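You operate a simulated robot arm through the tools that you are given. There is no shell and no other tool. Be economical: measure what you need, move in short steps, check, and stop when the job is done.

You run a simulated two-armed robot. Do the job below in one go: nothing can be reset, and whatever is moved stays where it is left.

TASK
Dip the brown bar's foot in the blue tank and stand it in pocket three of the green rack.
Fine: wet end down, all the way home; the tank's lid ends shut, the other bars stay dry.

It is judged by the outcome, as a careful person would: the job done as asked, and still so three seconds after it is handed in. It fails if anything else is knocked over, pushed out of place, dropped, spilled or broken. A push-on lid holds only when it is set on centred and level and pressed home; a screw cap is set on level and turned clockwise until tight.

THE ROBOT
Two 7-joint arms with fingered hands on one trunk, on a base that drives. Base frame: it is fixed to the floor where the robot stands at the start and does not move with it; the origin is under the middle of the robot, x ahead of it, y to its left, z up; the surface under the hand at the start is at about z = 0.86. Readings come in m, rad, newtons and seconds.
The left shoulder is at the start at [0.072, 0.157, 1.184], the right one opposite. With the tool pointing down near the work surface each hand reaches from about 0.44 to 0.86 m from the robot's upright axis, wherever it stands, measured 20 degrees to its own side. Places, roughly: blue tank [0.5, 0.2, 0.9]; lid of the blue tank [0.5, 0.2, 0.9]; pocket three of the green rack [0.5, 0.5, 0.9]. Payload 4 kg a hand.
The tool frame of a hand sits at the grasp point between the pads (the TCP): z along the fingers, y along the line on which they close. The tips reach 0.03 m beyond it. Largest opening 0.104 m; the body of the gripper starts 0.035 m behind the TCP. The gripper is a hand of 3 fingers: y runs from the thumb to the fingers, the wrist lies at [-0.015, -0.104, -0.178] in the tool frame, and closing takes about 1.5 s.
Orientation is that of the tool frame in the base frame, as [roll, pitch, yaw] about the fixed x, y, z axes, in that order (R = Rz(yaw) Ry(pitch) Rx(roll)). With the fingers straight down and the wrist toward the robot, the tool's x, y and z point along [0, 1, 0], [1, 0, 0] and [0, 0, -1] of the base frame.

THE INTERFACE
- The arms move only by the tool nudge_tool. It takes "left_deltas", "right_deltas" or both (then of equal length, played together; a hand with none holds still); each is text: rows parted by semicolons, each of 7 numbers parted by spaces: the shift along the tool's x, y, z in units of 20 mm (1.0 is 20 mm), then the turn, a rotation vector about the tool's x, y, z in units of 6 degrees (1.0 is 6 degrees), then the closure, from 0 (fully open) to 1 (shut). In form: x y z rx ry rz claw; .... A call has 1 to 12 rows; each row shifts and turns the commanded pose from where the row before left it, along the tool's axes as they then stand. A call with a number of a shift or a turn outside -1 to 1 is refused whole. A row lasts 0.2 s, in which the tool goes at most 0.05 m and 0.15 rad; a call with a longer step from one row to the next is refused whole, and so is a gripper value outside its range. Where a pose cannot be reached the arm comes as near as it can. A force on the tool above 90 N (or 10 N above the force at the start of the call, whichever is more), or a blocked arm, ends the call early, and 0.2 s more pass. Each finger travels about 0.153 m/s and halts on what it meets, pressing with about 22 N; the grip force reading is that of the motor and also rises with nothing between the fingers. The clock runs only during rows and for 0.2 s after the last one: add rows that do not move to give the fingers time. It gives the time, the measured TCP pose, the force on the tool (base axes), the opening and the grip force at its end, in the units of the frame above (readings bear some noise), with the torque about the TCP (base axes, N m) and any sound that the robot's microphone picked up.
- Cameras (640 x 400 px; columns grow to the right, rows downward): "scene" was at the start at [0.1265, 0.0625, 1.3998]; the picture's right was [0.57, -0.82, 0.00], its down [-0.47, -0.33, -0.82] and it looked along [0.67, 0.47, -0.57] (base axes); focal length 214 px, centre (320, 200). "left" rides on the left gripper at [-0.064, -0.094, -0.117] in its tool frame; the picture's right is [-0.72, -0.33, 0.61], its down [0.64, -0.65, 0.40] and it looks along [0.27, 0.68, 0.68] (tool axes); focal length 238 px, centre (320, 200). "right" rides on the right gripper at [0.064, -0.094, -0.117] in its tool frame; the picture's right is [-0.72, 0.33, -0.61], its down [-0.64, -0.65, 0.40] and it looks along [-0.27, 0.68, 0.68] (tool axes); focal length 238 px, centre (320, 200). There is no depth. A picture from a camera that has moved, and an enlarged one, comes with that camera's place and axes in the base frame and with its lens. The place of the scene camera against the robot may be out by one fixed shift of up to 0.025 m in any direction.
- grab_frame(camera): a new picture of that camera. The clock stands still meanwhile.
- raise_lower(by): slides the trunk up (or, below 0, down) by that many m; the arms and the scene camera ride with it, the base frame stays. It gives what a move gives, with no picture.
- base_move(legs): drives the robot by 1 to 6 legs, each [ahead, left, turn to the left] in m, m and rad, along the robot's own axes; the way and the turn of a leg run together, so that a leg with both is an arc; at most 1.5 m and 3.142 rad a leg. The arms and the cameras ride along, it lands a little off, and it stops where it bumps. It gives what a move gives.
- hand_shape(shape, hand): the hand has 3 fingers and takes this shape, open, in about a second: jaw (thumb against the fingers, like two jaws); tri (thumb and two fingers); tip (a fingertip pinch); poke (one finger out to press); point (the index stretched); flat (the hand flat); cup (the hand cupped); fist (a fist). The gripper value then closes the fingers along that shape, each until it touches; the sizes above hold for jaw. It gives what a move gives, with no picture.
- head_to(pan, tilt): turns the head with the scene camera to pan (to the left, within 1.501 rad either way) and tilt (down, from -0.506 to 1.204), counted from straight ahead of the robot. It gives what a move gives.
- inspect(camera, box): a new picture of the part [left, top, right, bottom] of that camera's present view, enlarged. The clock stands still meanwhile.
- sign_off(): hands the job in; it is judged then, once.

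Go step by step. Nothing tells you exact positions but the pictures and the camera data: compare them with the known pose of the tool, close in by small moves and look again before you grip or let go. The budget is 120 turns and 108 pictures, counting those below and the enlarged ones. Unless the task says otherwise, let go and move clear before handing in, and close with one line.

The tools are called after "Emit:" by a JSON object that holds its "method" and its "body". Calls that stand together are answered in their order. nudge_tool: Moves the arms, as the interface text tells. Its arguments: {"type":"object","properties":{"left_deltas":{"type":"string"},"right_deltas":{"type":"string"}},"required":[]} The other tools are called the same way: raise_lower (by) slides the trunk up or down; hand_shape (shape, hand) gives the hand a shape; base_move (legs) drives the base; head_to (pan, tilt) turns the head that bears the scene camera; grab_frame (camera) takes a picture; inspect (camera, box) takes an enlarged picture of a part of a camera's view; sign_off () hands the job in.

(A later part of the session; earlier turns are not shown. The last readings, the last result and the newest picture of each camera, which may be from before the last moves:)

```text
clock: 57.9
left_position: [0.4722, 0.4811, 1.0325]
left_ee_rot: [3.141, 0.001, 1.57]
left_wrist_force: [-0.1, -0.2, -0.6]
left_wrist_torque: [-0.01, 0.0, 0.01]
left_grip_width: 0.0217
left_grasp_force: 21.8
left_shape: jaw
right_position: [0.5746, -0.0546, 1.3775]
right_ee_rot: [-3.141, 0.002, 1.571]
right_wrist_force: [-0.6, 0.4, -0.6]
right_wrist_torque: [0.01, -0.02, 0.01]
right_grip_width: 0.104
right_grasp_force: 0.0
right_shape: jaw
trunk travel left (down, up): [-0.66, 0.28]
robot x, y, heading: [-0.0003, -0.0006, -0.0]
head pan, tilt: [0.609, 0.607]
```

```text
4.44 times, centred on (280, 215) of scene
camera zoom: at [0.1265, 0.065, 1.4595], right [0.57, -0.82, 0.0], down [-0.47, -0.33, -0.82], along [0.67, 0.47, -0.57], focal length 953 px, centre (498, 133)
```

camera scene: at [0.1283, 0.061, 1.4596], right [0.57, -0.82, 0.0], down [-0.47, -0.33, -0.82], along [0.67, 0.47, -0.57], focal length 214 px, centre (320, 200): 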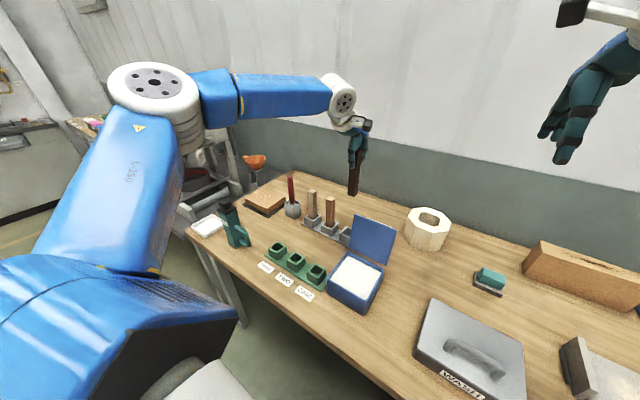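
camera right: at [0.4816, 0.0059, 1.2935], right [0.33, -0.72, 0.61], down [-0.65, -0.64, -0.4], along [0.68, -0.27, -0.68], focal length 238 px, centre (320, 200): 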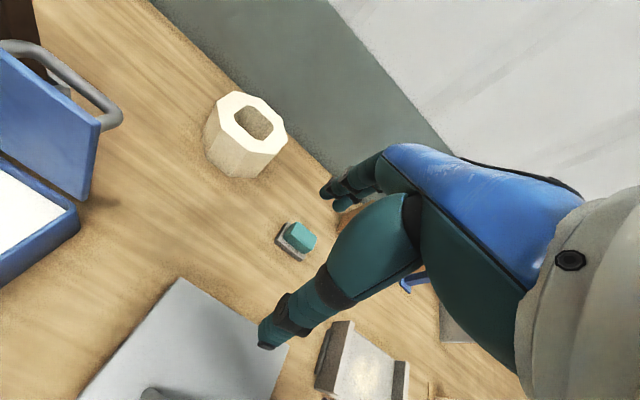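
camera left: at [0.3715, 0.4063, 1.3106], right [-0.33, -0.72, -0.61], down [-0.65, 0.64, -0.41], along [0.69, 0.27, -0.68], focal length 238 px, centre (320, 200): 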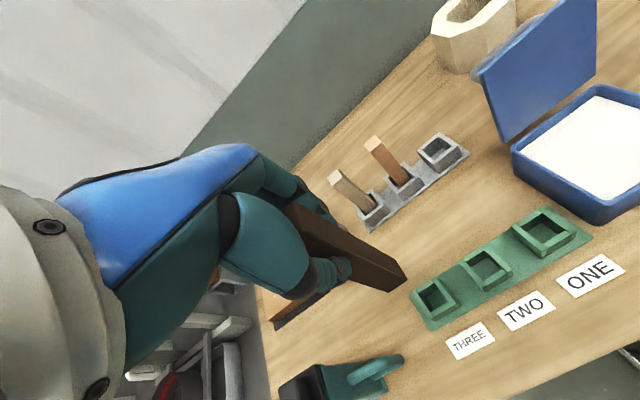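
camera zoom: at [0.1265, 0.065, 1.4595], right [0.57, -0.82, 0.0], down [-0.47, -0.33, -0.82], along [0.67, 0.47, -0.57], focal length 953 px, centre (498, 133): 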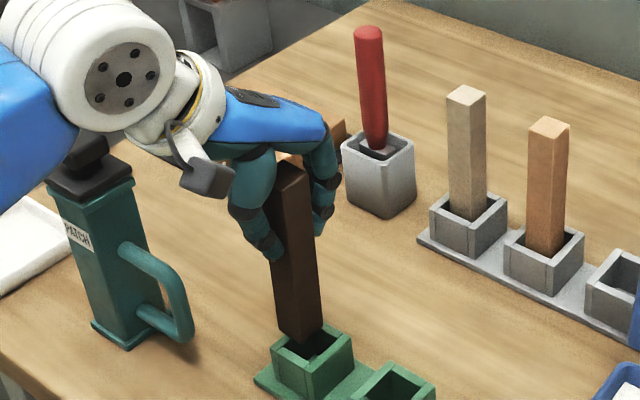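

The bar slid ~10 mm up and tilted ~3.4°; comparing foot and pocket in the same plane, the foot must go about 6 mm back and 14 mm right. I'll straighten the tilt and shift, slightly raised.

Emit:
{"method": "nudge_tool", "body": {"left_deltas": "0 0 -0.15 0 0 0 1;-0.35 -0.3 0 0 0 0 1;0 0 0 0 -0.57 0 1;0 0 0 0 0 0 1"}}

Emit:
{"method": "inspect", "body": {"camera": "left", "box": [360, 240, 440, 310]}}

Emit:
{"method": "inspect", "body": {"camera": "left", "box": [270, 190, 430, 310]}}

Emit:
{"method": "inspect", "body": {"camera": "scene", "box": [240, 180, 320, 270]}}

```text
clock: 58.9
left_position: [0.4672, 0.4721, 1.0371]
left_ee_rot: [3.14, 0.058, 1.572]
left_wrist_force: [-0.7, 0.0, -1.1]
left_wrist_torque: [0.0, 0.02, 0.0]
left_grip_width: 0.0218
left_grasp_force: 21.3
left_shape: jaw
right_position: [0.5759, -0.0559, 1.3773]
right_ee_rot: [-3.14, 0.0, 1.571]
right_wrist_force: [0.7, -0.1, 1.1]
right_wrist_torque: [-0.05, 0.01, 0.03]
right_grip_width: 0.1038
right_grasp_force: 0.0
right_shape: jaw
trunk travel left (down, up): [-0.66, 0.28]
robot x, y, heading: [-0.0005, -0.0004, 0.002]
head pan, tilt: [0.609, 0.607]
```

```text
5.71 times, centred on (400, 275) of left
camera zoom: at [0.3713, 0.4153, 1.1566], right [-0.33, -0.75, -0.57], down [-0.65, 0.62, -0.44], along [0.69, 0.23, -0.69], focal length 1362 px, centre (-137, -229)
```

zoom: 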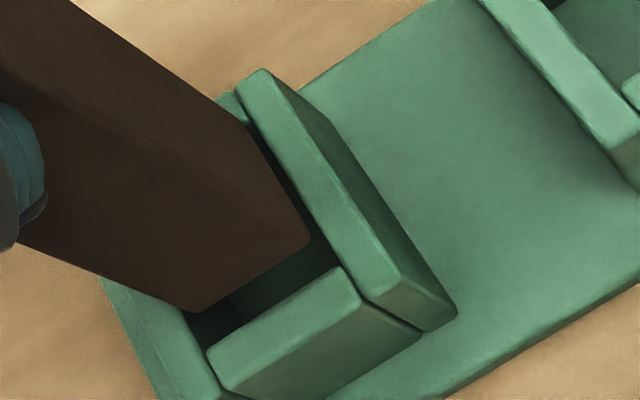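

```text
3.33 times, centred on (350, 250) of left
camera zoom: at [0.3713, 0.4153, 1.1566], right [-0.33, -0.75, -0.57], down [-0.65, 0.62, -0.44], along [0.69, 0.23, -0.69], focal length 794 px, centre (220, 33)
```

zoom: 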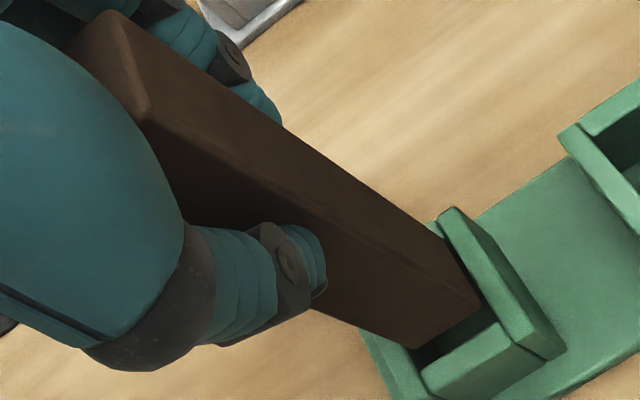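

```text
4.44 times, centred on (280, 225) of scene
camera zoom: at [0.1276, 0.0622, 1.4597], right [0.57, -0.82, 0.0], down [-0.47, -0.33, -0.82], along [0.67, 0.47, -0.57], focal length 953 px, centre (498, 89)
```

zoom: 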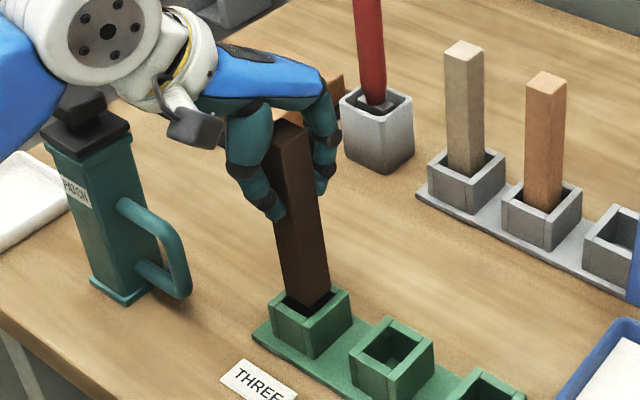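

Bar is plumb now and nearly centred; a final (-1.7, +1.3) mm trim, then lower in small steps with a force check.

Emit:
{"method": "nudge_tool", "body": {"left_deltas": "0.065 -0.085 0 0 0 0 1;0.015 0 0.25 0 0 0 1;0.015 0 0.25 0 0 0 1;0.015 0 0.2 0 0 0 1;0 0 0 0 0 0 1"}}

Emit:
{"method": "inspect", "body": {"camera": "left", "box": [360, 240, 440, 310]}}

```text
clock: 60.1
left_position: [0.4638, 0.4711, 1.0266]
left_ee_rot: [3.13, 0.055, 1.568]
left_wrist_force: [2.1, 2.4, 21.5]
left_wrist_torque: [0.07, -0.08, 0.02]
left_grip_width: 0.0228
left_grasp_force: 21.9
left_shape: jaw
right_position: [0.5747, -0.0593, 1.3783]
right_ee_rot: [3.14, -0.003, 1.57]
right_wrist_force: [0.0, 0.6, 0.7]
right_wrist_torque: [0.02, 0.03, -0.02]
right_grip_width: 0.1039
right_grasp_force: 0.0
right_shape: jaw
trunk travel left (down, up): [-0.66, 0.28]
robot x, y, heading: [0.0005, 0.0016, -0.001]
head pan, tilt: [0.609, 0.607]
```

```text
5.71 times, centred on (400, 275) of left
camera zoom: at [0.367, 0.4146, 1.1463], right [-0.32, -0.75, -0.57], down [-0.65, 0.62, -0.45], along [0.69, 0.23, -0.69], focal length 1362 px, centre (-137, -229)
```

zoom: 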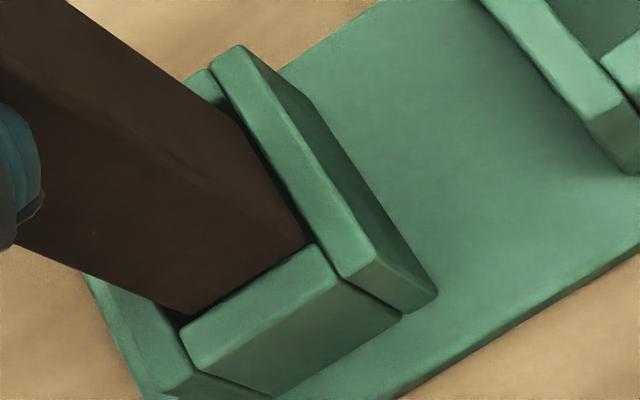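

Contact again at 21 N. I'll look closely from the scene camera to see which wall is touched.

Emit:
{"method": "inspect", "body": {"camera": "scene", "box": [260, 225, 310, 265]}}

Emit:
{"method": "inspect", "body": {"camera": "left", "box": [345, 240, 400, 300]}}

```text
10.00 times, centred on (285, 245) of scene
camera zoom: at [0.1242, 0.0582, 1.4605], right [0.57, -0.82, 0.0], down [-0.47, -0.33, -0.82], along [0.67, 0.47, -0.57], focal length 2145 px, centre (670, -250)
```

zoom: 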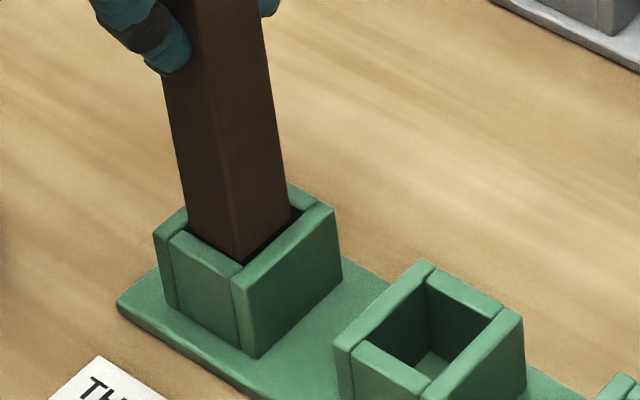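

```text
6.67 times, centred on (372, 270) of left
camera zoom: at [0.367, 0.4146, 1.1463], right [-0.32, -0.75, -0.57], down [-0.65, 0.62, -0.45], along [0.69, 0.23, -0.69], focal length 1589 px, centre (-30, -267)
```

zoom: 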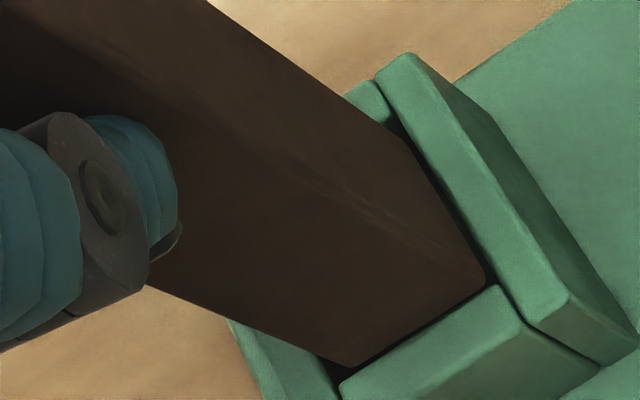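

In the picture the bar looks over the opening but tight to the near wall. I'll lift 3 mm, shift 2 mm away from me, and try again.

Emit:
{"method": "nudge_tool", "body": {"left_deltas": "0 0 -0.3 0 0 0 1;0 0.1 0 0 0 0 1;0.01 0 0.2 0 0 0 1;0.01 0 0.2 0 0 0 1;0 0 0 0 0 0 1"}}

Emit:
{"method": "inspect", "body": {"camera": "scene", "box": [260, 225, 310, 265]}}

Emit:
{"method": "inspect", "body": {"camera": "left", "box": [345, 240, 400, 300]}}

```text
clock: 61.3
left_position: [0.4672, 0.4705, 1.0264]
left_ee_rot: [3.129, 0.054, 1.57]
left_wrist_force: [4.4, 2.7, 32.8]
left_wrist_torque: [0.07, -0.09, 0.04]
left_grip_width: 0.0239
left_grasp_force: 22.1
left_shape: jaw
right_position: [0.5745, -0.0613, 1.3784]
right_ee_rot: [3.141, -0.002, 1.572]
right_wrist_force: [0.0, 0.4, 0.6]
right_wrist_torque: [0.01, 0.0, 0.01]
right_grip_width: 0.1041
right_grasp_force: 0.1
right_shape: jaw
trunk travel left (down, up): [-0.66, 0.28]
robot x, y, heading: [0.0021, -0.0, 0.001]
head pan, tilt: [0.609, 0.607]
```

```text
10.00 times, centred on (285, 245) of scene
camera zoom: at [0.1229, 0.056, 1.4608], right [0.57, -0.82, 0.0], down [-0.47, -0.32, -0.82], along [0.67, 0.47, -0.57], focal length 2145 px, centre (670, -250)
```

zoom: 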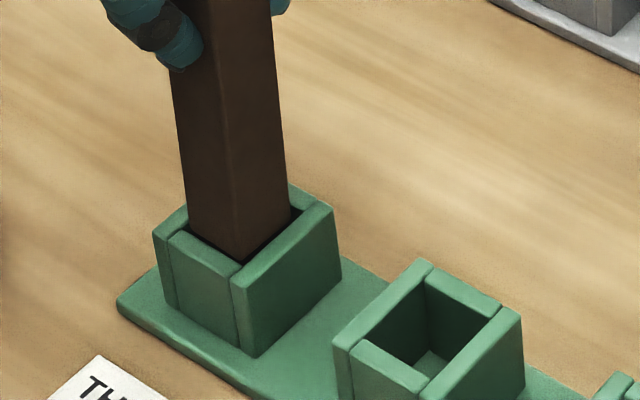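

```text
6.67 times, centred on (372, 270) of left
camera zoom: at [0.3696, 0.4128, 1.1444], right [-0.32, -0.75, -0.58], down [-0.65, 0.62, -0.45], along [0.69, 0.23, -0.68], focal length 1589 px, centre (-30, -267)
```

zoom: 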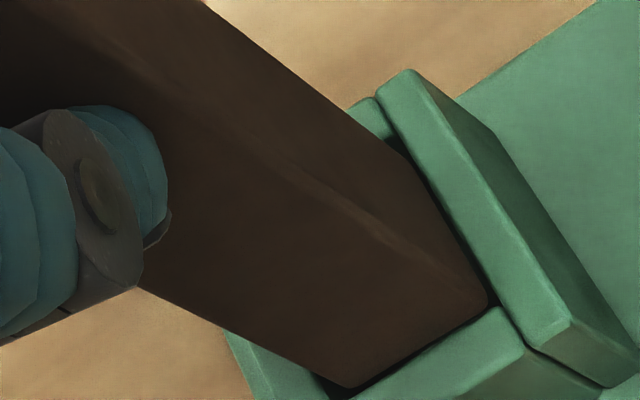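

Measured against the inner edges, the foot touches the right (−y) wall, with about 2.5 mm spare on the left. I'll lift clear, shift +1.5 mm in y, and view it unloaded.

Emit:
{"method": "nudge_tool", "body": {"left_deltas": "0 0 -0.5 0 0 0 1;0.08 0 0 0 0 0 1;0 0 0 0 0 0 1"}}

Emit:
{"method": "inspect", "body": {"camera": "left", "box": [345, 240, 415, 310]}}

Emit:
{"method": "inspect", "body": {"camera": "left", "box": [270, 190, 430, 310]}}

Emit:
{"method": "inspect", "body": {"camera": "scene", "box": [260, 200, 310, 265]}}

```text
clock: 62.1
left_position: [0.465, 0.4749, 1.0285]
left_ee_rot: [-3.138, 0.062, 1.571]
left_wrist_force: [-0.2, -0.5, -0.5]
left_wrist_torque: [0.04, 0.01, -0.04]
left_grip_width: 0.0222
left_grasp_force: 21.3
left_shape: jaw
right_position: [0.5748, -0.0564, 1.3782]
right_ee_rot: [3.141, 0.0, 1.571]
right_wrist_force: [0.3, 0.0, 0.6]
right_wrist_torque: [0.04, -0.01, -0.01]
right_grip_width: 0.104
right_grasp_force: 0.1
right_shape: jaw
trunk travel left (down, up): [-0.66, 0.28]
robot x, y, heading: [0.0002, 0.0002, 0.001]
head pan, tilt: [0.609, 0.607]
```

```text
5.71 times, centred on (380, 275) of left
camera zoom: at [0.3698, 0.4184, 1.1486], right [-0.33, -0.75, -0.57], down [-0.65, 0.62, -0.44], along [0.68, 0.23, -0.7], focal length 1362 px, centre (-23, -229)
```

zoom: 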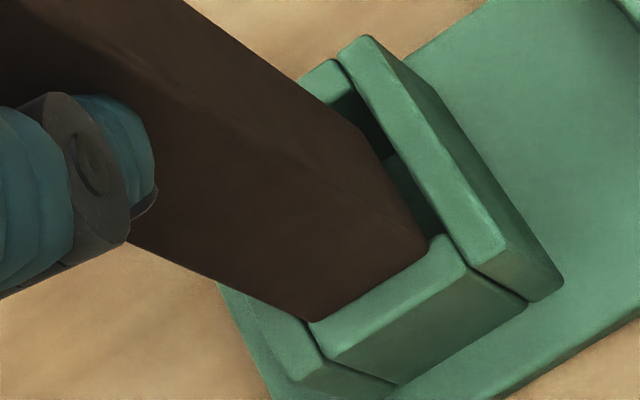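

```text
3.33 times, centred on (350, 250) of left
camera zoom: at [0.3698, 0.4184, 1.1486], right [-0.33, -0.75, -0.57], down [-0.65, 0.62, -0.44], along [0.68, 0.23, -0.7], focal length 794 px, centre (220, 33)
```

zoom: 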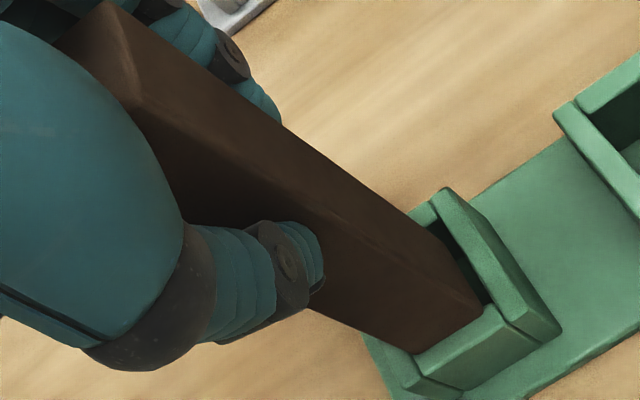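

```text
6.15 times, centred on (285, 232) of scene
camera zoom: at [0.1264, 0.0613, 1.4596], right [0.57, -0.82, 0.0], down [-0.47, -0.33, -0.82], along [0.67, 0.47, -0.57], focal length 1320 px, centre (535, 0)
```

zoom: 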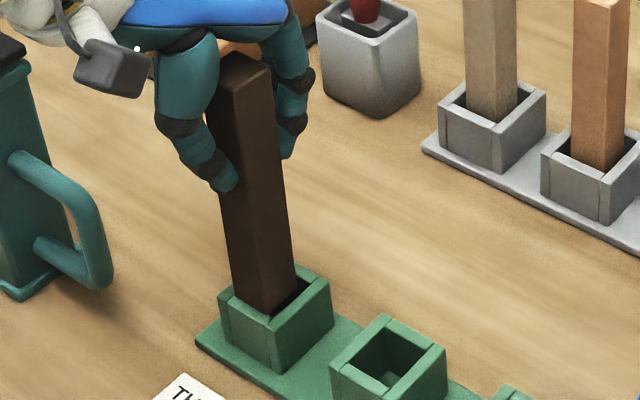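

Solving from both views: the foot corner is 0.7 mm over the near wall, 2.8 mm from the right wall and 2.7 mm above the rim, and the bar leans 2.6° in pitch. I'll straighten the pitch and recentre.

Emit:
{"method": "nudge_tool", "body": {"left_deltas": "0 0 -0.1 0 0 0 1;0 0 0 -0.43 0 0 1;-0.055 -0.115 0 0 0 0 1;0 0 0 0 0 0 1"}}

Emit:
{"method": "inspect", "body": {"camera": "left", "box": [345, 240, 415, 310]}}

Emit:
{"method": "inspect", "body": {"camera": "left", "box": [270, 190, 430, 310]}}

Emit:
{"method": "inspect", "body": {"camera": "scene", "box": [260, 200, 310, 265]}}

```text
clock: 63.1
left_position: [0.4648, 0.4759, 1.0328]
left_ee_rot: [3.094, 0.059, 1.569]
left_wrist_force: [-0.6, -1.1, -0.5]
left_wrist_torque: [-0.02, 0.03, -0.02]
left_grip_width: 0.0224
left_grasp_force: 22.3
left_shape: jaw
right_position: [0.5769, -0.0563, 1.3765]
right_ee_rot: [-3.141, 0.001, 1.571]
right_wrist_force: [-0.9, 0.3, 0.1]
right_wrist_torque: [-0.02, -0.02, 0.0]
right_grip_width: 0.1038
right_grasp_force: 0.0
right_shape: jaw
trunk travel left (down, up): [-0.66, 0.28]
robot x, y, heading: [0.0033, 0.0009, 0.001]
head pan, tilt: [0.609, 0.607]
```

```text
5.71 times, centred on (380, 275) of left
camera zoom: at [0.3633, 0.4175, 1.1476], right [-0.3, -0.76, -0.58], down [-0.63, 0.61, -0.47], along [0.72, 0.23, -0.66], focal length 1362 px, centre (-23, -229)
```

zoom: 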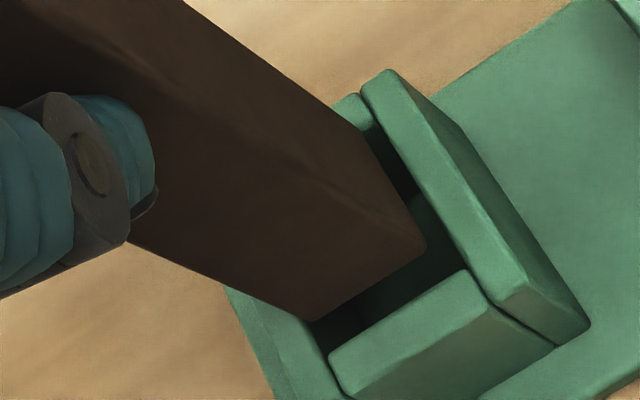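

```text
3.33 times, centred on (350, 250) of left
camera zoom: at [0.3633, 0.4175, 1.1476], right [-0.3, -0.76, -0.58], down [-0.63, 0.61, -0.47], along [0.72, 0.23, -0.66], focal length 794 px, centre (220, 33)
```

zoom: 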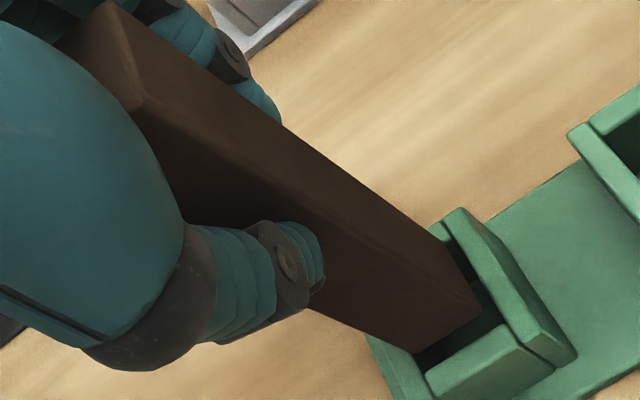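

```text
6.15 times, centred on (285, 232) of scene
camera zoom: at [0.1275, 0.0621, 1.4597], right [0.57, -0.82, 0.0], down [-0.47, -0.33, -0.82], along [0.67, 0.47, -0.57], focal length 1320 px, centre (535, 0)
```

zoom: 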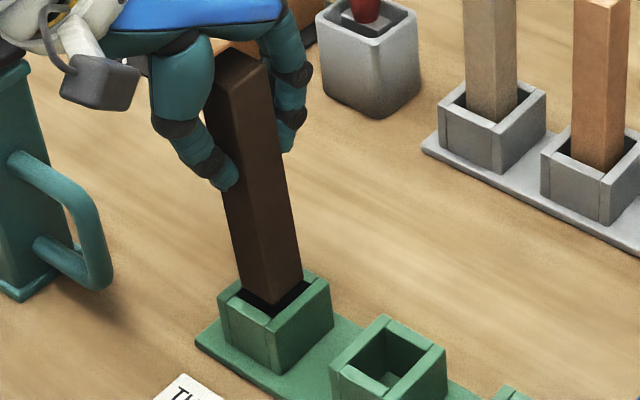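

I'll lower 5 mm, nearly to the rim, so foot and opening can be compared in the same plane.

Emit:
{"method": "nudge_tool", "body": {"left_deltas": "0.015 -0.011 0.25 0 0 0 1;0 0 0 0 0 0 1"}}

Emit:
{"method": "inspect", "body": {"camera": "left", "box": [345, 240, 415, 310]}}

Emit:
{"method": "inspect", "body": {"camera": "scene", "box": [260, 225, 310, 265]}}

```text
clock: 63.7
left_position: [0.4648, 0.4741, 1.0268]
left_ee_rot: [3.094, 0.059, 1.57]
left_wrist_force: [-0.5, -0.2, -0.5]
left_wrist_torque: [0.01, -0.02, -0.01]
left_grip_width: 0.022
left_grasp_force: 22.1
left_shape: jaw
right_position: [0.5762, -0.0562, 1.3765]
right_ee_rot: [-3.141, -0.001, 1.571]
right_wrist_force: [0.2, 0.2, 0.1]
right_wrist_torque: [0.05, -0.01, 0.0]
right_grip_width: 0.1039
right_grasp_force: 0.2
right_shape: jaw
trunk travel left (down, up): [-0.66, 0.28]
robot x, y, heading: [0.0027, -0.0005, -0.002]
head pan, tilt: [0.609, 0.607]
```

```text
5.71 times, centred on (380, 275) of left
camera zoom: at [0.3634, 0.4177, 1.1424], right [-0.3, -0.76, -0.58], down [-0.63, 0.61, -0.47], along [0.71, 0.23, -0.66], focal length 1362 px, centre (-23, -229)
```

zoom: 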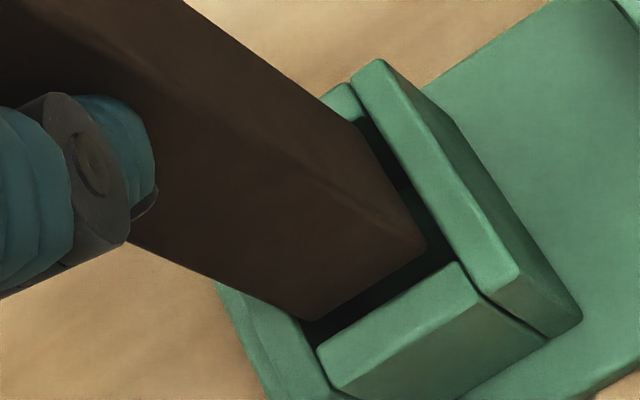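

```text
10.00 times, centred on (285, 245) of scene
camera zoom: at [0.1273, 0.0622, 1.4597], right [0.57, -0.82, 0.0], down [-0.47, -0.33, -0.82], along [0.67, 0.47, -0.57], focal length 2145 px, centre (670, -250)
```

zoom: 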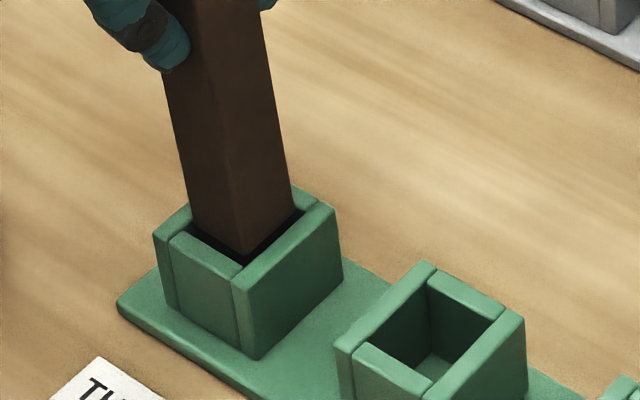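

The two views average to about 2.5 mm (x) and 2.4 mm (y) from the corner; ideal is ~2.1 and 1.6. A small trim, then lower gently.

Emit:
{"method": "nudge_tool", "body": {"left_deltas": "-0.04 -0.02 0 0 0 0 1;0.012 -0.009 0.15 0 0 0 1;0.012 -0.009 0.15 0 0 0 1;0 0 0 0 0 0 1"}}

```text
clock: 64.7
left_position: [0.4635, 0.4752, 1.0222]
left_ee_rot: [3.094, 0.058, 1.57]
left_wrist_force: [-0.1, 0.1, -1.6]
left_wrist_torque: [0.02, 0.0, 0.01]
left_grip_width: 0.0221
left_grasp_force: 22.6
left_shape: jaw
right_position: [0.5758, -0.0559, 1.3774]
right_ee_rot: [3.14, 0.0, 1.571]
right_wrist_force: [-0.2, 0.4, -1.4]
right_wrist_torque: [0.0, 0.0, -0.01]
right_grip_width: 0.1039
right_grasp_force: 0.1
right_shape: jaw
trunk travel left (down, up): [-0.66, 0.28]
robot x, y, heading: [-0.0018, -0.0031, -0.003]
head pan, tilt: [0.609, 0.607]
```

No contact yet at z=1.022, lower than the earlier block. Continuing down in small steps.

Emit:
{"method": "nudge_tool", "body": {"left_deltas": "0.012 -0.009 0.15 0 0 0 1;0.012 -0.009 0.15 0 0 0 1;0 0 0 0 0 0 1"}}

Emit:
{"method": "inspect", "body": {"camera": "left", "box": [345, 240, 415, 310]}}

Emit:
{"method": "inspect", "body": {"camera": "scene", "box": [260, 225, 310, 265]}}

```text
clock: 65.5
left_position: [0.4642, 0.4748, 1.0141]
left_ee_rot: [3.095, 0.06, 1.57]
left_wrist_force: [-0.4, 0.7, -0.9]
left_wrist_torque: [0.03, -0.02, -0.03]
left_grip_width: 0.0224
left_grasp_force: 22.1
left_shape: jaw
right_position: [0.5755, -0.0566, 1.3771]
right_ee_rot: [3.141, 0.001, 1.572]
right_wrist_force: [-0.7, 0.0, -0.4]
right_wrist_torque: [-0.04, 0.01, 0.0]
right_grip_width: 0.104
right_grasp_force: 0.1
right_shape: jaw
trunk travel left (down, up): [-0.66, 0.28]
robot x, y, heading: [-0.0008, -0.0006, 0.0]
head pan, tilt: [0.609, 0.607]
```

```text
5.71 times, centred on (380, 275) of left
camera zoom: at [0.3628, 0.4171, 1.13], right [-0.3, -0.76, -0.58], down [-0.63, 0.61, -0.47], along [0.71, 0.23, -0.66], focal length 1362 px, centre (-23, -229)
```

zoom: 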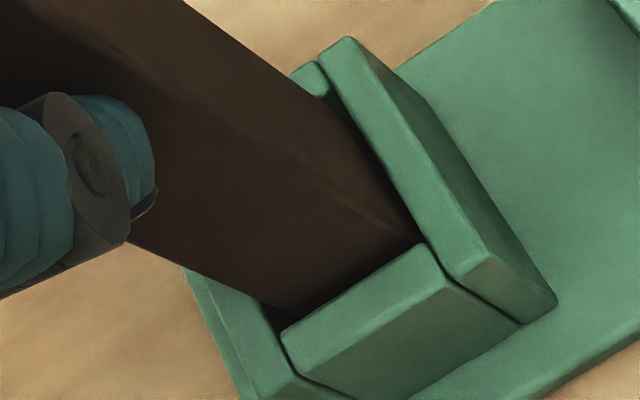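

```text
10.00 times, centred on (285, 245) of scene
camera zoom: at [0.1271, 0.0621, 1.4597], right [0.57, -0.82, 0.0], down [-0.47, -0.33, -0.82], along [0.67, 0.47, -0.57], focal length 2145 px, centre (670, -250)
```

zoom: 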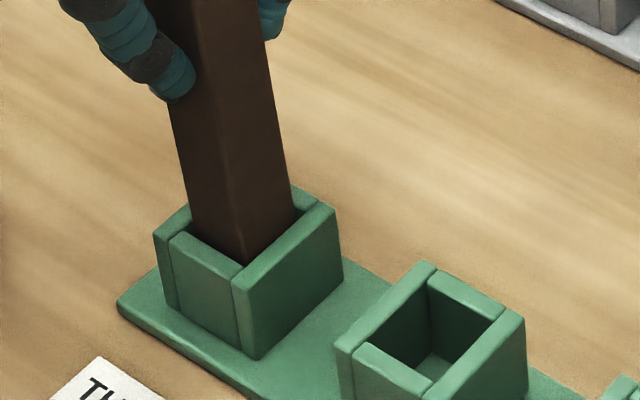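

It's inside the pocket with no force. Continuing down to the floor of the pocket.

Emit:
{"method": "nudge_tool", "body": {"left_deltas": "0.012 -0.009 0.2 0 0 0 1;0.012 -0.009 0.2 0 0 0 1;0.012 -0.009 0.2 0 0 0 1;0 0 0 0 0 0 1"}}

Emit:
{"method": "nudge_tool", "body": {"left_deltas": "0.009 -0.007 0.15 0 0 0 1;0.009 -0.007 0.15 0 0 0 1;0 0 0 0 0 0 1"}}

```text
clock: 66.5
left_position: [0.4647, 0.4743, 1.0017]
left_ee_rot: [3.095, 0.059, 1.57]
left_wrist_force: [-0.5, 0.5, -0.2]
left_wrist_torque: [-0.01, 0.04, 0.0]
left_grip_width: 0.0219
left_grasp_force: 22.1
left_shape: jaw
right_position: [0.5756, -0.0568, 1.3765]
right_ee_rot: [-3.141, 0.001, 1.571]
right_wrist_force: [0.3, -0.2, 0.0]
right_wrist_torque: [0.0, -0.03, -0.01]
right_grip_width: 0.1037
right_grasp_force: 0.0
right_shape: jaw
trunk travel left (down, up): [-0.66, 0.28]
robot x, y, heading: [-0.0013, -0.0046, 0.004]
head pan, tilt: [0.609, 0.607]
```

```text
clock: 67.3
left_position: [0.4643, 0.4751, 0.9961]
left_ee_rot: [3.096, 0.06, 1.568]
left_wrist_force: [0.5, 0.2, -1.5]
left_wrist_torque: [0.02, 0.01, 0.0]
left_grip_width: 0.0222
left_grasp_force: 22.4
left_shape: jaw
right_position: [0.576, -0.0566, 1.376]
right_ee_rot: [-3.141, 0.0, 1.571]
right_wrist_force: [-0.1, 0.0, 0.5]
right_wrist_torque: [0.0, 0.0, -0.02]
right_grip_width: 0.1039
right_grasp_force: 0.1
right_shape: jaw
trunk travel left (down, up): [-0.66, 0.28]
robot x, y, heading: [-0.0014, -0.0011, -0.001]
head pan, tilt: [0.609, 0.607]
```

Still free. A few more small steps until I feel the floor.

Emit:
{"method": "nudge_tool", "body": {"left_deltas": "0.009 -0.007 0.15 0 0 0 1;0.006 -0.005 0.1 0 0 0 1;0 0 0 0 0 0 1"}}

Emit:
{"method": "nudge_tool", "body": {"left_deltas": "0.006 -0.005 0.1 0 0 0 1;0.006 -0.005 0.1 0 0 0 1;0 0 0 0 0 0 1"}}

Emit:
{"method": "inspect", "body": {"camera": "scene", "box": [250, 200, 320, 270]}}

```text
clock: 68.1
left_position: [0.4648, 0.4747, 0.9924]
left_ee_rot: [3.094, 0.061, 1.567]
left_wrist_force: [-0.1, -0.7, -1.4]
left_wrist_torque: [-0.01, 0.02, 0.03]
left_grip_width: 0.0224
left_grasp_force: 22.2
left_shape: jaw
right_position: [0.5758, -0.0553, 1.3774]
right_ee_rot: [-3.141, 0.0, 1.572]
right_wrist_force: [-0.1, 0.1, 0.2]
right_wrist_torque: [0.01, -0.02, 0.03]
right_grip_width: 0.1039
right_grasp_force: 0.1
right_shape: jaw
trunk travel left (down, up): [-0.66, 0.28]
robot x, y, heading: [0.0034, 0.0011, 0.002]
head pan, tilt: [0.609, 0.607]
```

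```text
clock: 68.9
left_position: [0.4647, 0.4732, 0.9903]
left_ee_rot: [3.092, 0.058, 1.57]
left_wrist_force: [1.5, 0.6, 9.7]
left_wrist_torque: [0.06, -0.02, -0.01]
left_grip_width: 0.0224
left_grasp_force: 22.0
left_shape: jaw
right_position: [0.5764, -0.0569, 1.3778]
right_ee_rot: [-3.141, -0.002, 1.568]
right_wrist_force: [-0.2, -0.5, -0.4]
right_wrist_torque: [0.0, 0.02, -0.02]
right_grip_width: 0.104
right_grasp_force: 0.0
right_shape: jaw
trunk travel left (down, up): [-0.66, 0.28]
robot x, y, heading: [0.0003, 0.0007, -0.0]
head pan, tilt: [0.609, 0.607]
```

```text
5.71 times, centred on (285, 235) of scene
camera zoom: at [0.1257, 0.0604, 1.4601], right [0.57, -0.82, 0.0], down [-0.47, -0.33, -0.82], along [0.67, 0.47, -0.57], focal length 1226 px, centre (520, 0)
```

zoom: 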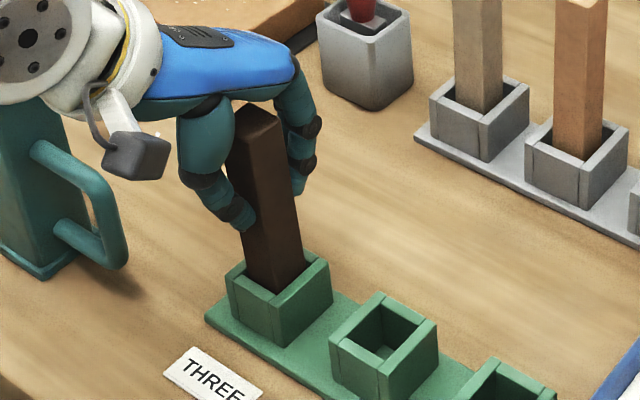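

It rests on the floor of the pocket (10 N, foot z≈0.875, same seat depth as the grey rack). Easing off and opening gradually.

Emit:
{"method": "nudge_tool", "body": {"left_deltas": "0 0 -0.08 0 0 0 1;0 0 0 0 0 0 0.8;0 0 0 0 0 0 0.7;0 0 0 0 0 0 0.6;0 0 0 0 0 0 0.4;0 0 0 0 0 0 0.2;0 0 0 0 0 0 0;0 0 0 0 0 0 0"}}

Emit:
{"method": "inspect", "body": {"camera": "scene", "box": [250, 190, 330, 270]}}

Emit:
{"method": "grab_frame", "body": {"camera": "left"}}

```text
clock: 70.7
left_position: [0.4633, 0.4749, 0.9896]
left_ee_rot: [3.096, 0.06, 1.569]
left_wrist_force: [-0.1, 0.2, 0.4]
left_wrist_torque: [0.02, 0.02, -0.02]
left_grip_width: 0.1038
left_grasp_force: 0.1
left_shape: jaw
right_position: [0.5761, -0.057, 1.3789]
right_ee_rot: [-3.139, 0.0, 1.573]
right_wrist_force: [0.1, -0.1, 0.2]
right_wrist_torque: [0.04, -0.01, 0.02]
right_grip_width: 0.104
right_grasp_force: 0.0
right_shape: jaw
trunk travel left (down, up): [-0.66, 0.28]
robot x, y, heading: [0.0007, -0.0008, 0.001]
head pan, tilt: [0.609, 0.607]
```

```text
5.00 times, centred on (290, 230) of scene
camera zoom: at [0.1269, 0.0619, 1.4598], right [0.57, -0.82, 0.0], down [-0.47, -0.33, -0.82], along [0.67, 0.47, -0.57], focal length 1072 px, centre (470, 50)
```

zoom: 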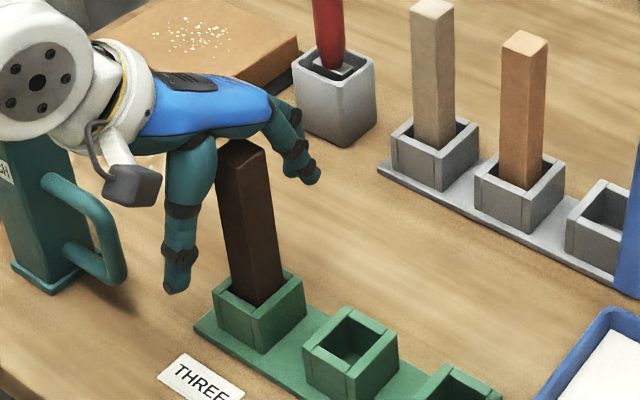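

```text
17 pictures are left
camera left: at [0.3628, 0.4175, 1.1051], right [-0.3, -0.76, -0.58], down [-0.63, 0.61, -0.47], along [0.72, 0.23, -0.66], focal length 238 px, centre (320, 200)
```

left: 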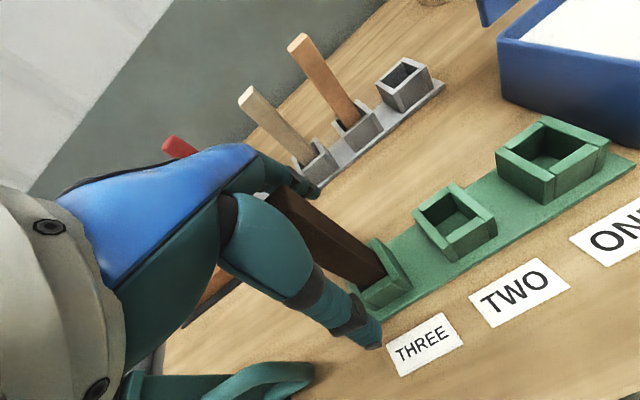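

The bar stands free in pocket three. I'll lift the left hand straight up off it.

Emit:
{"method": "nudge_tool", "body": {"left_deltas": "-0.03 0.02 -0.5 0 0 0 0;-0.03 0.02 -0.5 0 0 0 0;-0.06 0.045 -1 0 0 0 0;-0.06 0.045 -1 0 0 0 0;-0.06 0.045 -1 0 0 0 0;-0.06 0.045 -1 0 0 0 0;-0.06 0.045 -1 0 0 0 0;-0.06 0.045 -1 0 0 0 0;-0.06 0.045 -1 0 0 0 0;-0.06 0.045 -1 0 0 0 0;0 0 -1 0 0 0 0;0 0 -1 0 0 0 0"}}

Emit:
{"method": "inspect", "body": {"camera": "scene", "box": [240, 150, 420, 310]}}

```text
clock: 73.3
left_position: [0.461, 0.4766, 1.2108]
left_ee_rot: [3.095, 0.061, 1.57]
left_wrist_force: [-0.2, -0.2, 0.1]
left_wrist_torque: [-0.04, -0.04, 0.02]
left_grip_width: 0.104
left_grasp_force: 0.1
left_shape: jaw
right_position: [0.5766, -0.0563, 1.377]
right_ee_rot: [-3.141, 0.0, 1.571]
right_wrist_force: [-0.3, 0.5, -0.1]
right_wrist_torque: [0.01, 0.0, -0.03]
right_grip_width: 0.1039
right_grasp_force: 0.1
right_shape: jaw
trunk travel left (down, up): [-0.66, 0.28]
robot x, y, heading: [0.0039, -0.0003, -0.004]
head pan, tilt: [0.609, 0.607]
```

```text
2.50 times, centred on (330, 230) of scene
camera zoom: at [0.127, 0.0617, 1.4597], right [0.57, -0.82, 0.0], down [-0.47, -0.33, -0.82], along [0.67, 0.47, -0.57], focal length 536 px, centre (295, 125)
```

zoom: 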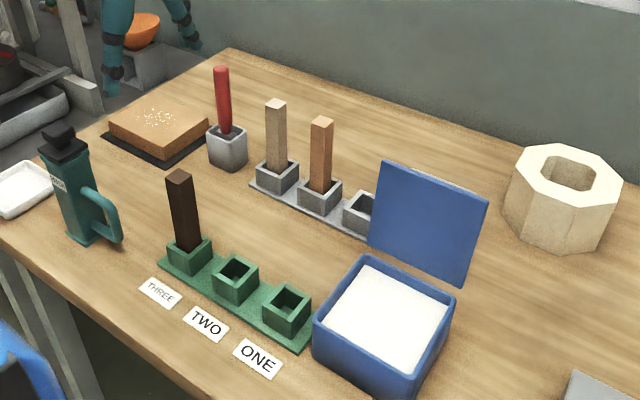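

The bar stands properly. Now the lid: lower the trunk back and bring the right hand above the handle behind the open lid.

Emit:
{"method": "raise_lower", "body": {"by": -0.06}}

Emit:
{"method": "nudge_tool", "body": {"right_deltas": "0.98 0.35 0.3 0 0 0 0;0.98 0.35 0.5 0 0 0 0;0.98 0.35 0.8 0 0 0 0;0.98 0.35 0.8 0 0 0 0;0.98 0.35 0.8 0 0 0 0.2;0.98 0.35 0.8 0 0 0 0.4;0.98 0.35 0.8 0 0 0 0.6;0.98 0.35 0.8 0 0 0 0.6;0.98 0.35 0.8 0 0 0 0.6;0.98 0.35 0.8 0 0 0 0.6;0.98 0.35 0.8 0 0 0 0.6;0.98 0.35 0.8 0 0 0 0.6"}}

Emit:
{"method": "nudge_tool", "body": {"right_deltas": "0 0 0 0.5 0 0 0.6;0 0 0 0.5 0 0 0.6;0 0 0 0.5 0 0 0.6;0 0 0 0.5 0 0 0.6;0 0 0 0 0 0 0.6"}}

Emit:
{"method": "grab_frame", "body": {"camera": "right"}}

```text
clock: 74.3
left_position: [0.4607, 0.477, 1.1497]
left_ee_rot: [3.094, 0.059, 1.569]
left_wrist_force: [-0.5, 0.0, 0.8]
left_wrist_torque: [-0.01, -0.02, 0.0]
left_grip_width: 0.104
left_grasp_force: 0.2
left_shape: jaw
right_position: [0.5766, -0.0565, 1.3179]
right_ee_rot: [-3.14, 0.0, 1.57]
right_wrist_force: [-0.2, 0.1, -0.3]
right_wrist_torque: [-0.02, 0.02, -0.04]
right_grip_width: 0.1038
right_grasp_force: 0.1
right_shape: jaw
trunk travel left (down, up): [-0.6, 0.34]
robot x, y, heading: [-0.0033, -0.003, -0.003]
head pan, tilt: [0.609, 0.607]
```

```text
clock: 76.9
left_position: [0.4619, 0.478, 1.1496]
left_ee_rot: [3.094, 0.061, 1.57]
left_wrist_force: [0.3, 0.6, 0.8]
left_wrist_torque: [0.05, 0.0, 0.01]
left_grip_width: 0.1039
left_grasp_force: 0.0
left_shape: jaw
right_position: [0.6604, 0.1804, 1.1401]
right_ee_rot: [-3.141, 0.002, 1.57]
right_wrist_force: [0.2, 0.3, -0.3]
right_wrist_torque: [-0.03, -0.01, 0.0]
right_grip_width: 0.042
right_grasp_force: 0.0
right_shape: jaw
trunk travel left (down, up): [-0.6, 0.34]
robot x, y, heading: [0.0018, 0.0024, -0.0]
head pan, tilt: [0.609, 0.607]
```

```text
clock: 78.1
left_position: [0.4611, 0.4774, 1.1497]
left_ee_rot: [3.095, 0.062, 1.57]
left_wrist_force: [-0.3, -0.4, -0.1]
left_wrist_torque: [-0.01, 0.0, -0.02]
left_grip_width: 0.1038
left_grasp_force: 0.0
left_shape: jaw
right_position: [0.6613, 0.1799, 1.141]
right_ee_rot: [-2.932, 0.0, 1.573]
right_wrist_force: [-0.5, 1.2, 0.3]
right_wrist_torque: [0.02, 0.01, 0.02]
right_grip_width: 0.0416
right_grasp_force: 0.0
right_shape: jaw
trunk travel left (down, up): [-0.6, 0.34]
robot x, y, heading: [-0.0002, 0.0001, 0.001]
head pan, tilt: [0.609, 0.607]
```

```text
15 pictures are left
camera right: at [0.5936, 0.2445, 1.2754], right [0.45, -0.72, 0.53], down [-0.72, -0.64, -0.26], along [0.53, -0.27, -0.81], focal length 238 px, centre (320, 200)
```

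right: 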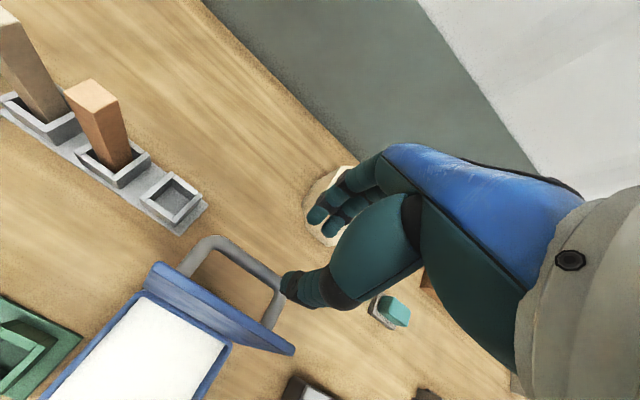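

Descending along the same line I withdrew on, to straddle the handle.

Emit:
{"method": "nudge_tool", "body": {"right_deltas": "0 0.07 0.9 0 0 0 0.6;0 0.07 0.9 0 0 0 0.6;0 0.07 0.9 0 0 0 0.6;0 0.07 0.9 0 0 0 0.6;0 0.07 0.8 0 0 0 0.6;0 0.07 0.8 0 0 0 0.6;0 0.07 0.6 0 0 0 0.6;0 0 0 0 0 0 0.6"}}

Emit:
{"method": "grab_frame", "body": {"camera": "right"}}

```text
clock: 79.9
left_position: [0.462, 0.4766, 1.1499]
left_ee_rot: [3.094, 0.06, 1.569]
left_wrist_force: [-0.4, -1.1, -0.2]
left_wrist_torque: [0.02, 0.03, 0.0]
left_grip_width: 0.1041
left_grasp_force: 0.2
left_shape: jaw
right_position: [0.645, 0.1796, 1.0246]
right_ee_rot: [-2.933, -0.001, 1.57]
right_wrist_force: [0.7, 0.6, -0.6]
right_wrist_torque: [-0.03, 0.04, 0.02]
right_grip_width: 0.042
right_grasp_force: 0.1
right_shape: jaw
trunk travel left (down, up): [-0.6, 0.34]
robot x, y, heading: [-0.0027, -0.0011, 0.002]
head pan, tilt: [0.609, 0.607]
```

```text
14 pictures are left
camera right: at [0.5776, 0.2436, 1.1586], right [0.45, -0.72, 0.53], down [-0.72, -0.64, -0.26], along [0.53, -0.27, -0.81], focal length 238 px, centre (320, 200)
```

right: 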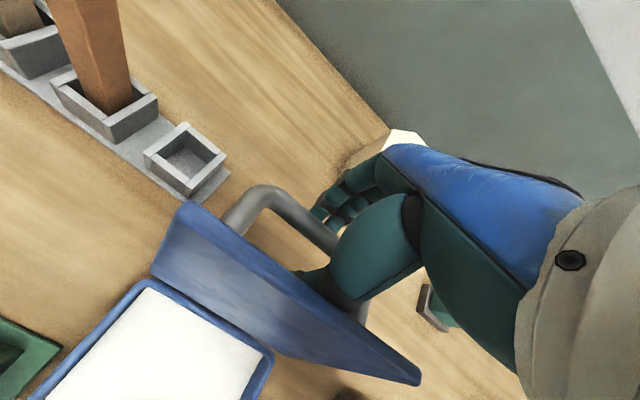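

Same pose as at release. Closing on the handle and starting the arc back.

Emit:
{"method": "nudge_tool", "body": {"right_deltas": "0 0 0 0 0 0 1;0 0 0 0 0 0 1;0 0 0 0 0 0 1;0 0 0 0 0 0 1;0 -0.62 -0.14 0 0 0 1;0 -0.62 -0.14 0 0 0 1;0 -0.53 -0.14 0 0 0 1;0 -0.53 -0.14 0 0 0 1;0 -0.48 -0.03 0 0 0 1;0 -0.48 -0.03 0 0 0 1;0 0 0 0 0 0 1"}}

Emit:
{"method": "inspect", "body": {"camera": "scene", "box": [290, 130, 430, 300]}}

```text
clock: 82.3
left_position: [0.4626, 0.4778, 1.1489]
left_ee_rot: [3.097, 0.06, 1.57]
left_wrist_force: [-0.4, -0.3, 0.3]
left_wrist_torque: [-0.01, 0.02, 0.0]
left_grip_width: 0.104
left_grasp_force: 0.1
left_shape: jaw
right_position: [0.5859, 0.1788, 1.0491]
right_ee_rot: [-2.929, 0.0, 1.572]
right_wrist_force: [-0.4, 0.6, -11.9]
right_wrist_torque: [-0.03, -0.01, 0.0]
right_grip_width: 0.0001
right_grasp_force: 22.3
right_shape: jaw
trunk travel left (down, up): [-0.6, 0.34]
robot x, y, heading: [-0.0014, -0.0002, -0.003]
head pan, tilt: [0.609, 0.607]
```

```text
2.35 times, centred on (360, 215) of scene
camera zoom: at [0.1295, 0.0644, 1.3993], right [0.57, -0.82, 0.0], down [-0.47, -0.33, -0.82], along [0.67, 0.47, -0.58], focal length 505 px, centre (226, 165)
```

zoom: 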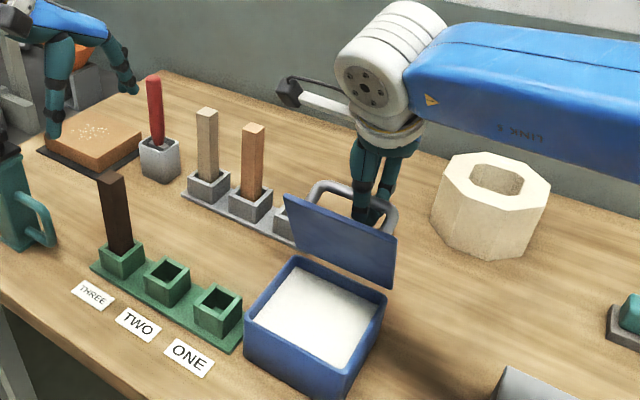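

About 70°. Continuing the arc down, un-tilting the hand.

Emit:
{"method": "nudge_tool", "body": {"right_deltas": "0 -0.51 0.15 -0.25 0 0 1;0 -0.51 0.15 -0.25 0 0 1;0 -0.455 0.13 -0.25 0 0 1;0 -0.455 0.13 -0.25 0 0 1;0 -0.435 0.18 -0.25 0 0 1;0 -0.435 0.18 -0.25 0 0 1;0 -0.41 0.215 -0.25 0 0 1;0 -0.41 0.215 -0.25 0 0 1;0 0 0 0 0 0 1"}}

Emit:
{"method": "inspect", "body": {"camera": "scene", "box": [290, 130, 430, 300]}}

```text
clock: 84.3
left_position: [0.4636, 0.4763, 1.1488]
left_ee_rot: [3.098, 0.06, 1.569]
left_wrist_force: [0.4, 0.0, 0.4]
left_wrist_torque: [0.01, 0.01, 0.0]
left_grip_width: 0.1039
left_grasp_force: 0.0
left_shape: jaw
right_position: [0.5121, 0.1799, 1.0317]
right_ee_rot: [-3.14, 0.0, 1.57]
right_wrist_force: [8.3, -0.9, -13.9]
right_wrist_torque: [-0.03, -0.11, -0.09]
right_grip_width: 0.0
right_grasp_force: 21.9
right_shape: jaw
trunk travel left (down, up): [-0.6, 0.34]
robot x, y, heading: [0.0016, -0.0028, -0.001]
head pan, tilt: [0.609, 0.607]
```

```text
2.35 times, centred on (360, 215) of scene
camera zoom: at [0.1324, 0.0642, 1.399], right [0.57, -0.82, 0.0], down [-0.47, -0.33, -0.82], along [0.67, 0.47, -0.58], focal length 505 px, centre (226, 165)
```

zoom: 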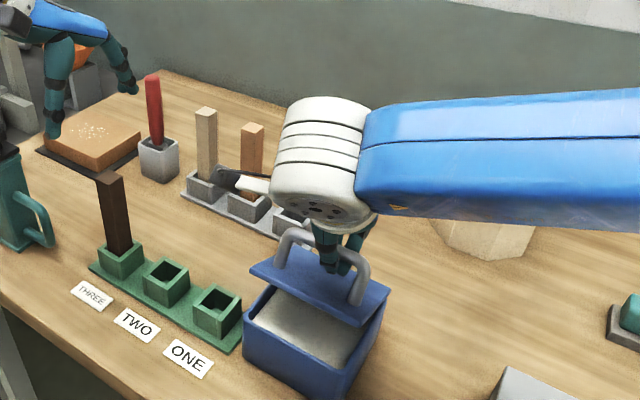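

About 30° left. Continuing down to shut.

Emit:
{"method": "nudge_tool", "body": {"right_deltas": "0 -0.4 0.375 0 0 0 1;0 -0.4 0.375 0 0 0 1;0 -0.3 0.375 0 0 0 1;0 -0.3 0.375 0 0 0 1;0 -0.175 0.375 0 0 0 1;0 -0.175 0.375 0 0 0 1;0 0 0 0 0 0 1"}}

Emit:
{"method": "inspect", "body": {"camera": "scene", "box": [290, 130, 430, 300]}}

```text
clock: 85.9
left_position: [0.4644, 0.4769, 1.1507]
left_ee_rot: [3.098, 0.058, 1.569]
left_wrist_force: [-0.5, 0.0, -0.1]
left_wrist_torque: [0.0, 0.01, -0.01]
left_grip_width: 0.1039
left_grasp_force: 0.1
left_shape: jaw
right_position: [0.4758, 0.1793, 0.9888]
right_ee_rot: [-3.141, -0.001, 1.57]
right_wrist_force: [15.9, 0.9, 7.7]
right_wrist_torque: [0.07, -0.02, -0.17]
right_grip_width: 0.0
right_grasp_force: 21.7
right_shape: jaw
trunk travel left (down, up): [-0.6, 0.34]
robot x, y, heading: [0.0021, -0.0003, -0.001]
head pan, tilt: [0.609, 0.607]
```

```text
2.35 times, centred on (360, 215) of scene
camera zoom: at [0.1305, 0.0635, 1.3996], right [0.57, -0.82, 0.0], down [-0.47, -0.33, -0.82], along [0.67, 0.47, -0.58], focal length 505 px, centre (226, 165)
```

zoom: 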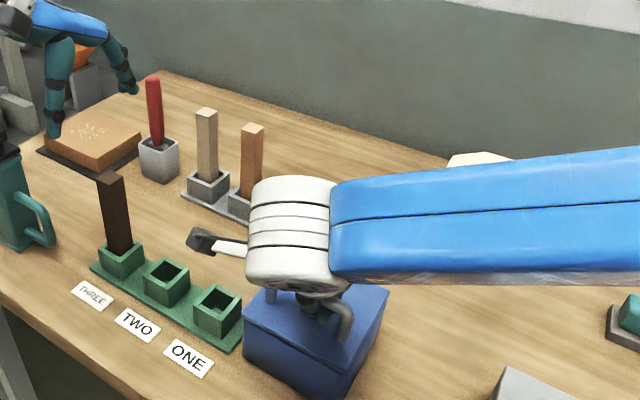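

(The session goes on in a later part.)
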